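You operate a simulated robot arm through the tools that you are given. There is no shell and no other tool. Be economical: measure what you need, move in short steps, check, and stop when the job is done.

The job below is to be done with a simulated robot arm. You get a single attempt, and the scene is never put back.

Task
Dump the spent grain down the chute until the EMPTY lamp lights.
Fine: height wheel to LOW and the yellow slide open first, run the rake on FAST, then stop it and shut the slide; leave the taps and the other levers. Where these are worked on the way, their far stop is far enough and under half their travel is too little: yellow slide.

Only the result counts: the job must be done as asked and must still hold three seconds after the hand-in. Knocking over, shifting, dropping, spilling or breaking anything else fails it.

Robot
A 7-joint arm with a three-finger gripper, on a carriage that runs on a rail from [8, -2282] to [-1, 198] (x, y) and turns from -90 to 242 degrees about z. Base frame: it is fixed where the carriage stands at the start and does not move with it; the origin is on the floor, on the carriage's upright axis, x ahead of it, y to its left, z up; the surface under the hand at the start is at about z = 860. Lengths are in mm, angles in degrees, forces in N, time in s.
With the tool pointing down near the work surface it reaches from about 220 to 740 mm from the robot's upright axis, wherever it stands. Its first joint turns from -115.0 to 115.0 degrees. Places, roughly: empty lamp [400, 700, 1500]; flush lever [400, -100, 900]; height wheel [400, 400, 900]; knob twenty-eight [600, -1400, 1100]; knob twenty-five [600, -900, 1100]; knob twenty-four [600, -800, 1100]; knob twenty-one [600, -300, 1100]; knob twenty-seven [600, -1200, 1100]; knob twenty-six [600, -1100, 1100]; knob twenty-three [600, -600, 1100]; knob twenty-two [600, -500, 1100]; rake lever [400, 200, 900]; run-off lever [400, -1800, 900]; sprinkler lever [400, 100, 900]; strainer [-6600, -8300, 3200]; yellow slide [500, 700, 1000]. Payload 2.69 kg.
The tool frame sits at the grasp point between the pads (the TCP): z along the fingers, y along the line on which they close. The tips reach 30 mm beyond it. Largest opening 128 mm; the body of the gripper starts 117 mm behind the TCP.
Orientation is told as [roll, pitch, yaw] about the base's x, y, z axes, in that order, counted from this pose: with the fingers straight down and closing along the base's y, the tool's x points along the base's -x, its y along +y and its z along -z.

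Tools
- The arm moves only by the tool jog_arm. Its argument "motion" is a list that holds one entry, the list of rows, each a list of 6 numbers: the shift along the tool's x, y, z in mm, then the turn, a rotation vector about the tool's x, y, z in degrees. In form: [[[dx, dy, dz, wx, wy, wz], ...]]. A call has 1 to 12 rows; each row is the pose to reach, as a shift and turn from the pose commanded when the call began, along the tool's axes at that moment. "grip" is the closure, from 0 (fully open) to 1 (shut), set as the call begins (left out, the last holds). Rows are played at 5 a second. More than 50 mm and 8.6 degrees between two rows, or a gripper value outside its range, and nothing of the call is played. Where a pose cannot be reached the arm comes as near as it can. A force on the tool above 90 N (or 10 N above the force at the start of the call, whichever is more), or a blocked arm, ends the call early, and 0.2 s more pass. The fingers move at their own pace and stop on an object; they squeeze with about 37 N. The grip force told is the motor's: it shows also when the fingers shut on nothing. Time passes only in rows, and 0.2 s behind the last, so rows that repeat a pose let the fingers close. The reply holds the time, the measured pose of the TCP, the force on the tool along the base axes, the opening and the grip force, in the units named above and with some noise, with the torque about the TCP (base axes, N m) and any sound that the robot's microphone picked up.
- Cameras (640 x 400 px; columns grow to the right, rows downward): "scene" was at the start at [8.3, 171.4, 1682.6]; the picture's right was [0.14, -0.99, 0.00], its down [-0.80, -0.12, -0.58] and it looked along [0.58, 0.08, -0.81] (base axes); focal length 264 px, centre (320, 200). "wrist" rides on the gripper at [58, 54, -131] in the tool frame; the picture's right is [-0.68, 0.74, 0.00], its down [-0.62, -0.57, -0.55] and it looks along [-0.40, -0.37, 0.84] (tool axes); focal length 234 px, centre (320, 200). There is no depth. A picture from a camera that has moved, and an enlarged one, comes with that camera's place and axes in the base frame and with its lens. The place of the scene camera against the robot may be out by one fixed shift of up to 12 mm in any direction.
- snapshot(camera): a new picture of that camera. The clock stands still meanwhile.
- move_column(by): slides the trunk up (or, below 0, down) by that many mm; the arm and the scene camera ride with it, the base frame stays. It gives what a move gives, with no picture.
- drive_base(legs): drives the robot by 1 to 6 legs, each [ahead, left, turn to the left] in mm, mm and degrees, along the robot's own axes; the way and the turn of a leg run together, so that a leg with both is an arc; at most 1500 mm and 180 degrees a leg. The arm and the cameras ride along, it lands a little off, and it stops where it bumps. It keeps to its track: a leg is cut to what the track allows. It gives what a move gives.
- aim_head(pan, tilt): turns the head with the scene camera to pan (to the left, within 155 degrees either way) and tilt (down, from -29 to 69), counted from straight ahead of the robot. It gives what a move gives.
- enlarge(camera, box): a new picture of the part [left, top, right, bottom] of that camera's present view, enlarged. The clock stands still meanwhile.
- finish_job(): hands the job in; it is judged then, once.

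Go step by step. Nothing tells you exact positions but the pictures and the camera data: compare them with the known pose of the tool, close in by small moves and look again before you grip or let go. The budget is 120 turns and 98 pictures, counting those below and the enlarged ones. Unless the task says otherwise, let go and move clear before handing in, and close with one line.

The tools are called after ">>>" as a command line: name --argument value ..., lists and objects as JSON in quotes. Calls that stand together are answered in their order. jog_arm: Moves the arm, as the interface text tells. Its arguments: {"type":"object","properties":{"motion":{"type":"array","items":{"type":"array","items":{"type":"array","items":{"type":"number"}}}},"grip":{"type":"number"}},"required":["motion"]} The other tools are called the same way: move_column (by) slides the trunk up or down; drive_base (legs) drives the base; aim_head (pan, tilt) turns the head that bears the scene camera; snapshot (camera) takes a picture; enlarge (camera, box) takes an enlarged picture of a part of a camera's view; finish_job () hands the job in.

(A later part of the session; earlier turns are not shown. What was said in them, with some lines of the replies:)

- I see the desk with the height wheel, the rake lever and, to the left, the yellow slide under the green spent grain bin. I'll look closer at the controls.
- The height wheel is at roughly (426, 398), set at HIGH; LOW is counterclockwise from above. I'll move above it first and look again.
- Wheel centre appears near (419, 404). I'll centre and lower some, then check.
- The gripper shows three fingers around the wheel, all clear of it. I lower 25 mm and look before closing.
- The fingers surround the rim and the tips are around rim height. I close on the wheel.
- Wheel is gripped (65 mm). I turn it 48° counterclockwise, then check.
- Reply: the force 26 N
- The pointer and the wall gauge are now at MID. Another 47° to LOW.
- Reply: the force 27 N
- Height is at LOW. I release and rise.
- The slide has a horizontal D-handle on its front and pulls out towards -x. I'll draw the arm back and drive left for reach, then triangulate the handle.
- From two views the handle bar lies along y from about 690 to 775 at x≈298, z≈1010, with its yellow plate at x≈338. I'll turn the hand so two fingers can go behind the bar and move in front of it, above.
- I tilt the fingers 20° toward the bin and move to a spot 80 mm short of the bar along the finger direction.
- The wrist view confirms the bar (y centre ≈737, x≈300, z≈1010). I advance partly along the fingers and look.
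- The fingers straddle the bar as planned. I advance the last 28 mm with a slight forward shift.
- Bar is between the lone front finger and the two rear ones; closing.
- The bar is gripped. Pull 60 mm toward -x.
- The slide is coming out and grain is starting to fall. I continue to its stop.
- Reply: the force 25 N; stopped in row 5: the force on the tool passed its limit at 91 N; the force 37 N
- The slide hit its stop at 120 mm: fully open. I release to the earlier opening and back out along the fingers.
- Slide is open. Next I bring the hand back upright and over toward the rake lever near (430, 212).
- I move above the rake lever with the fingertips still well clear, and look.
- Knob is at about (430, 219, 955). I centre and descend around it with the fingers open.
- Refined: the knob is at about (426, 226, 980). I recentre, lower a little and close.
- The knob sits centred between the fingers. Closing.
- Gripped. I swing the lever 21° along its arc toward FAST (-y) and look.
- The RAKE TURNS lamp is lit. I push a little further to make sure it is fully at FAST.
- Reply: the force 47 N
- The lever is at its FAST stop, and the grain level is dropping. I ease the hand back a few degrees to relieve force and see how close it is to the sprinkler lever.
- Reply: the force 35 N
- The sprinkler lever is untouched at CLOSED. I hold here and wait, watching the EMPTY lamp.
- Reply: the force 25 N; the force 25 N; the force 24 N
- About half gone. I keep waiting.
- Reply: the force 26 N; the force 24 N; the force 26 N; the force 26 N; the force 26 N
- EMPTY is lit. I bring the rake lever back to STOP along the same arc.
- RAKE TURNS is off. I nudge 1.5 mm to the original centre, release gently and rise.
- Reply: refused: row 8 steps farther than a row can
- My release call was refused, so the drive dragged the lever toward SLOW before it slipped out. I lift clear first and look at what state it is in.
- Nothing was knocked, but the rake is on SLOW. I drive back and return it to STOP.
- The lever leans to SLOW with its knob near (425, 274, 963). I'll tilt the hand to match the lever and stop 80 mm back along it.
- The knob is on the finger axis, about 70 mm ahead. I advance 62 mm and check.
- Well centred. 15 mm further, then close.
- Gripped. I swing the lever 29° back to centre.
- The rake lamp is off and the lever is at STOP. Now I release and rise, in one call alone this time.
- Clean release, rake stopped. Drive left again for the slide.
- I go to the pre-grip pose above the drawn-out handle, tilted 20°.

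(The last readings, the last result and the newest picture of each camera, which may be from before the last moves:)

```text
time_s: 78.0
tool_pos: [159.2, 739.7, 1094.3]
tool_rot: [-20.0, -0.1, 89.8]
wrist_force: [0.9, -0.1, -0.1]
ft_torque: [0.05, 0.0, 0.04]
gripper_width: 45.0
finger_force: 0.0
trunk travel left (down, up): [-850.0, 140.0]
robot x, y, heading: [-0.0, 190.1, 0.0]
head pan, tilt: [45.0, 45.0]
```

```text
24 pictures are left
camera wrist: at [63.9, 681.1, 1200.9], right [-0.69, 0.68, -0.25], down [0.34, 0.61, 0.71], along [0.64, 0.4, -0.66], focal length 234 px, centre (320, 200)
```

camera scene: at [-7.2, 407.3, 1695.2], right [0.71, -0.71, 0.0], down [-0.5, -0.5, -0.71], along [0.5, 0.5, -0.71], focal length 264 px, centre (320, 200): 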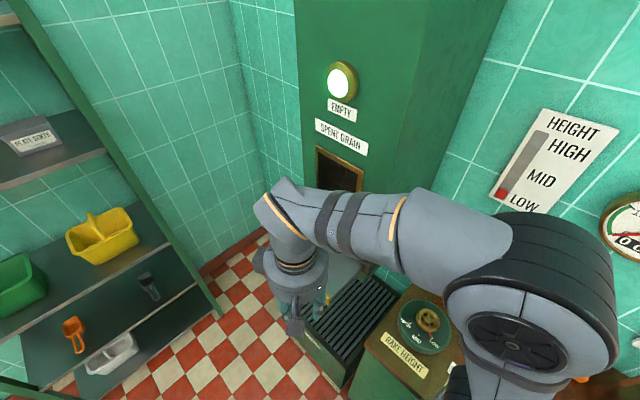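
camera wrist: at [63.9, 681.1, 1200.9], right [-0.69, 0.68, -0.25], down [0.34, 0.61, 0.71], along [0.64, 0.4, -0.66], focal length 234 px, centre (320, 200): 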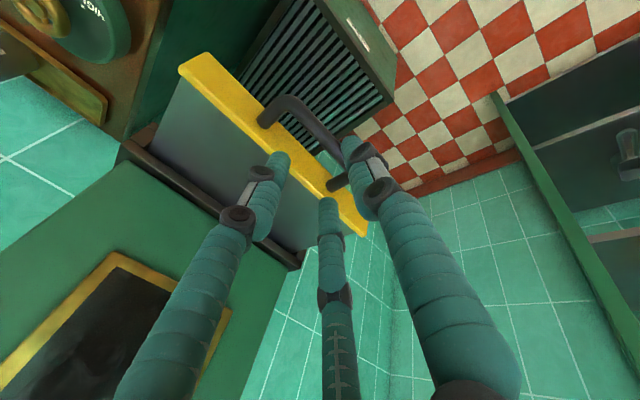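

>>> jog_arm --motion '[[[0, 4, 20, 0, 0, 0], [0, 7, 40, 0, 0, 0], [0, 7, 50, 0, 0, 0]]]'

>>> enlarge --camera "wrist" --box '[200, 60, 440, 260]'

```text
time_s: 78.8
tool_pos: [167.7, 739.2, 1045.7]
tool_rot: [-20.0, 0.0, 89.9]
wrist_force: [0.4, 0.0, -0.1]
ft_torque: [0.0, 0.02, -0.02]
gripper_width: 44.8
finger_force: 0.0
trunk travel left (down, up): [-850.0, 140.0]
robot x, y, heading: [-2.4, 186.8, -0.1]
head pan, tilt: [45.0, 45.0]
```

```text
2.00 times, centred on (320, 160) of wrist
camera zoom: at [74.0, 681.0, 1151.5], right [-0.69, 0.68, -0.25], down [0.34, 0.62, 0.71], along [0.64, 0.4, -0.66], focal length 468 px, centre (320, 280)
```

zoom: 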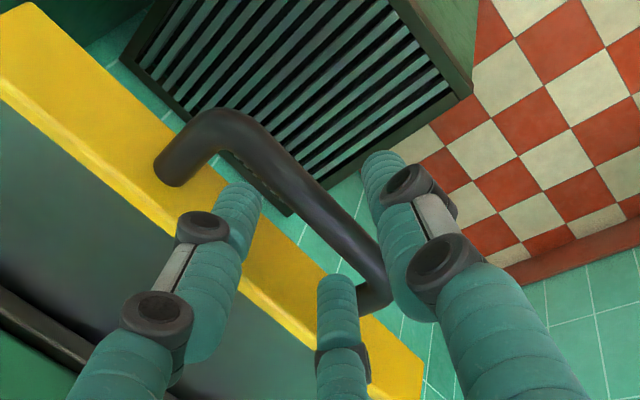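

Same relation to the bar as before. I go in the last bit and close.

>>> jog_arm --motion '[[[0, -3, 10, 0, 0, 0], [0, -6, 20, 0, 0, 0], [0, -6, 29, 0, 0, 0]]]'

>>> jog_arm --motion '[[[0, 0, 0, 0, 0, 0], [0, 0, 0, 0, 0, 0], [0, 0, 0, 0, 0, 0], [0, 0, 0, 0, 0, 0]]]' --grip 1

>>> enlarge --camera "wrist" --box '[200, 60, 440, 260]'

```text
time_s: 79.6
tool_pos: [184.4, 737.6, 1017.4]
tool_rot: [-20.0, 0.2, 89.9]
wrist_force: [0.4, -0.8, 0.2]
ft_torque: [0.01, 0.0, 0.0]
gripper_width: 44.9
finger_force: 0.0
trunk travel left (down, up): [-850.0, 140.0]
robot x, y, heading: [-3.6, 190.4, 0.4]
head pan, tilt: [45.0, 45.0]
```

```text
time_s: 80.6
tool_pos: [185.7, 736.8, 1019.3]
tool_rot: [-20.1, 0.0, 90.0]
wrist_force: [5.2, -3.5, -1.0]
ft_torque: [-0.4, -0.12, 0.61]
gripper_width: 23.9
finger_force: 40.2
trunk travel left (down, up): [-850.0, 140.0]
robot x, y, heading: [-0.3, 184.2, 0.1]
head pan, tilt: [45.0, 45.0]
```

```text
2.00 times, centred on (320, 160) of wrist
camera zoom: at [90.5, 678.7, 1125.4], right [-0.69, 0.68, -0.25], down [0.34, 0.62, 0.71], along [0.64, 0.4, -0.66], focal length 468 px, centre (320, 280)
```

zoom: 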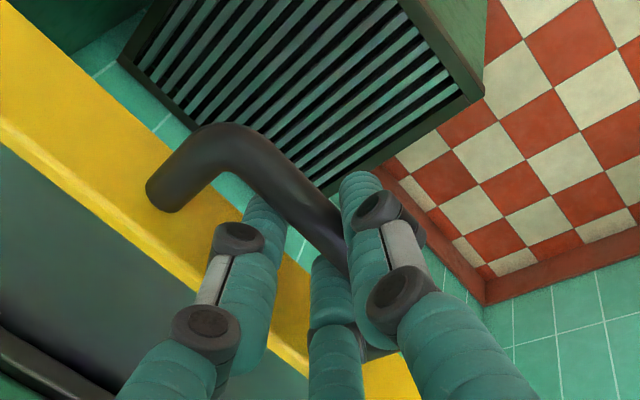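

Gripped. I push it shut, +x by 119 mm.

>>> jog_arm --motion '[[[0, -9.4, 3.4, 0, 0, 0], [0, -18.8, 6.8, 0, 0, 0], [0, -28.2, 10.3, 0, 0, 0], [0, -37.6, 13.7, 0, 0, 0], [0, -47, 17.1, 0, 0, 0], [0, -56.4, 20.5, 0, 0, 0], [0, -65.8, 23.9, 0, 0, 0], [0, -75.2, 27.4, 0, 0, 0], [0, -84.6, 30.8, 0, 0, 0], [0, -94, 34.2, 0, 0, 0], [0, -103.4, 37.6, 0, 0, 0], [0, -112, 40.8, 0, 0, 0]]]'

>>> jog_arm --motion '[[[0, -5, 1.8, 0, 0, 0], [0, -10, 3.6, 0, 0, 0]]]'

>>> snapshot --camera "wrist"

```text
time_s: 83.2
tool_pos: [304.7, 737.5, 1018.3]
tool_rot: [-20.0, 0.2, 89.8]
wrist_force: [-2.7, -9.8, -16.0]
ft_torque: [-1.22, 0.0, 0.61]
gripper_width: 23.5
finger_force: 44.9
trunk travel left (down, up): [-850.0, 140.0]
robot x, y, heading: [-1.2, 187.0, -0.0]
head pan, tilt: [45.0, 45.0]
```

```text
time_s: 83.8
tool_pos: [305.2, 737.4, 1018.5]
tool_rot: [-19.8, 0.3, 90.0]
wrist_force: [-23.0, -11.8, -19.8]
ft_torque: [-0.06, 0.25, 0.72]
gripper_width: 23.9
finger_force: 45.0
trunk travel left (down, up): [-850.0, 140.0]
robot x, y, heading: [2.4, 192.8, 0.0]
head pan, tilt: [45.0, 45.0]
```

```text
21 pictures are left
camera wrist: at [211.2, 679.2, 1126.0], right [-0.69, 0.68, -0.25], down [0.35, 0.62, 0.71], along [0.63, 0.4, -0.66], focal length 234 px, centre (320, 200)
```

wrist: 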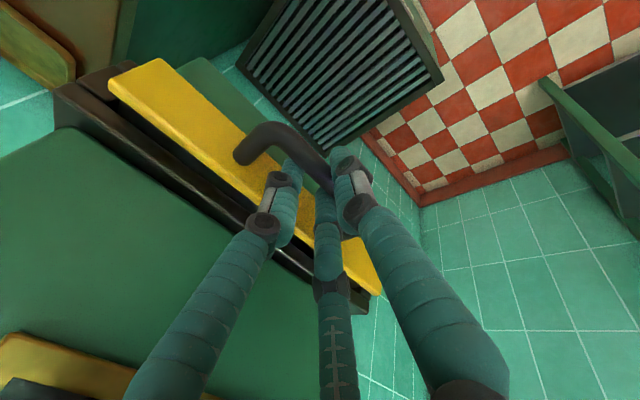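

The slide is shut against its stop. I relax the push, release, and back out along the fingers.

>>> jog_arm --motion '[[[0, 8, -3, 0, 0, 0], [0, 8, -3, 0, 0, 0]]]'

>>> jog_arm --motion '[[[0, 0, 0, 0, 0, 0], [0, 0, 0, 0, 0, 0], [0, 0, 0, 0, 0, 0], [0, 0, -15, 0, 0, 0], [0, 0, -30, 0, 0, 0], [0, 0, -55, 0, 0, 0], [0, 0, -80, 0, 0, 0], [0, 0, -110, 0, 0, 0], [30, 30, -120, 0, 0, 0], [60, 60, -130, 0, 0, 0], [100, 80, -130, 0, 0, 0]]]' --grip 0.65

>>> snapshot --camera "wrist"

>>> snapshot --camera "scene"

```text
time_s: 84.4
tool_pos: [305.7, 736.7, 1018.7]
tool_rot: [-20.0, 0.2, 89.8]
wrist_force: [-9.0, -10.9, -25.7]
ft_torque: [0.46, 0.13, 1.22]
gripper_width: 23.7
finger_force: 45.1
trunk travel left (down, up): [-850.0, 140.0]
robot x, y, heading: [1.5, 192.4, 0.5]
head pan, tilt: [45.0, 45.0]
```

```text
time_s: 86.8
tool_pos: [184.7, 636.0, 1116.0]
tool_rot: [-20.0, 0.1, 89.8]
wrist_force: [-0.6, -0.6, 0.3]
ft_torque: [0.03, -0.03, 0.03]
gripper_width: 44.9
finger_force: 0.1
trunk travel left (down, up): [-850.0, 140.0]
robot x, y, heading: [-1.2, 192.3, 0.3]
head pan, tilt: [45.0, 45.0]
```

```text
20 pictures are left
camera wrist: at [89.6, 579.0, 1221.0], right [-0.69, 0.68, -0.25], down [0.35, 0.61, 0.71], along [0.64, 0.4, -0.66], focal length 234 px, centre (320, 200)
```

wrist: 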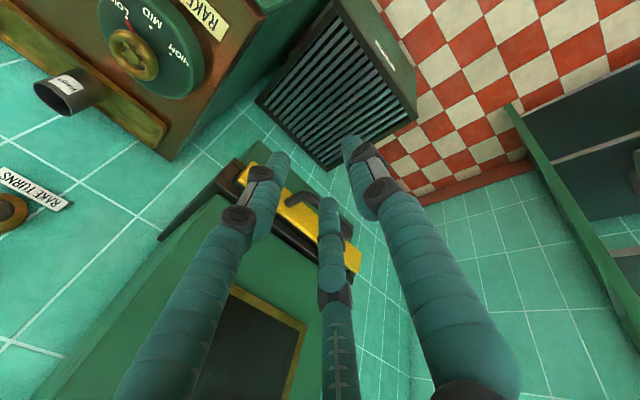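

```text
19 pictures are left
camera scene: at [-7.5, 404.8, 1695.6], right [0.71, -0.71, 0.0], down [-0.5, -0.5, -0.71], along [0.5, 0.5, -0.71], focal length 264 px, centre (320, 200)
```

scene: 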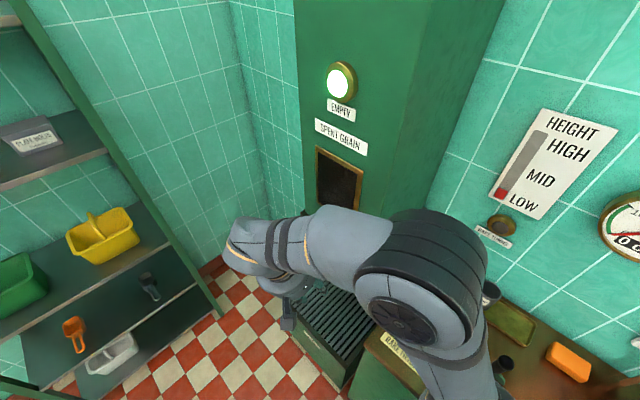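

EMPTY is still lit, the rake lamp is off and the slide is shut. One last check of the other levers.

>>> aim_head --pan -10 --tilt 55

>>> snapshot --camera "scene"

```text
time_s: 88.0
tool_pos: [185.5, 638.7, 1114.8]
tool_rot: [-20.0, 0.0, 89.9]
wrist_force: [-0.3, 0.2, 0.1]
ft_torque: [0.01, 0.01, 0.01]
gripper_width: 44.7
finger_force: 0.0
trunk travel left (down, up): [-850.0, 140.0]
robot x, y, heading: [0.5, 188.9, 0.2]
head pan, tilt: [-10.0, 55.0]
```

```text
18 pictures are left
camera scene: at [6.3, 337.6, 1681.8], right [-0.17, -0.99, 0.0], down [-0.81, 0.14, -0.57], along [0.57, -0.1, -0.82], focal length 264 px, centre (320, 200)
```

scene: 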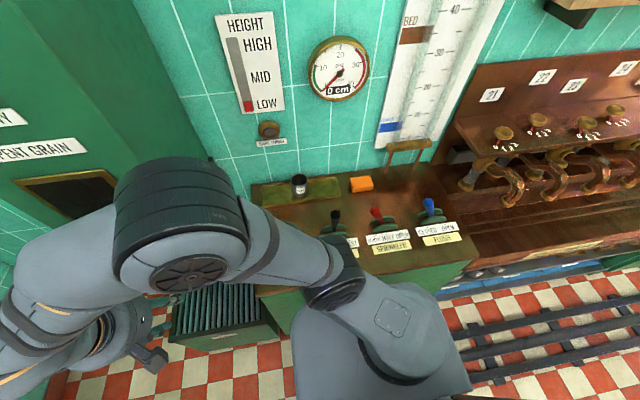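

The other levers, the cup and the sponge are as they were, and the arm is clear. Handing in.

>>> finish_job

```text
The job is handed in.
```

The spent grain is dumped and the EMPTY lamp is lit. Height is at LOW, the rake is at STOP and the yellow slide is shut. One slip on the way: after the first stop, a refused release command meant I dragged the rake lever to SLOW for a few seconds with the bin already empty, then returned it to STOP. The taps and other levers were not touched.
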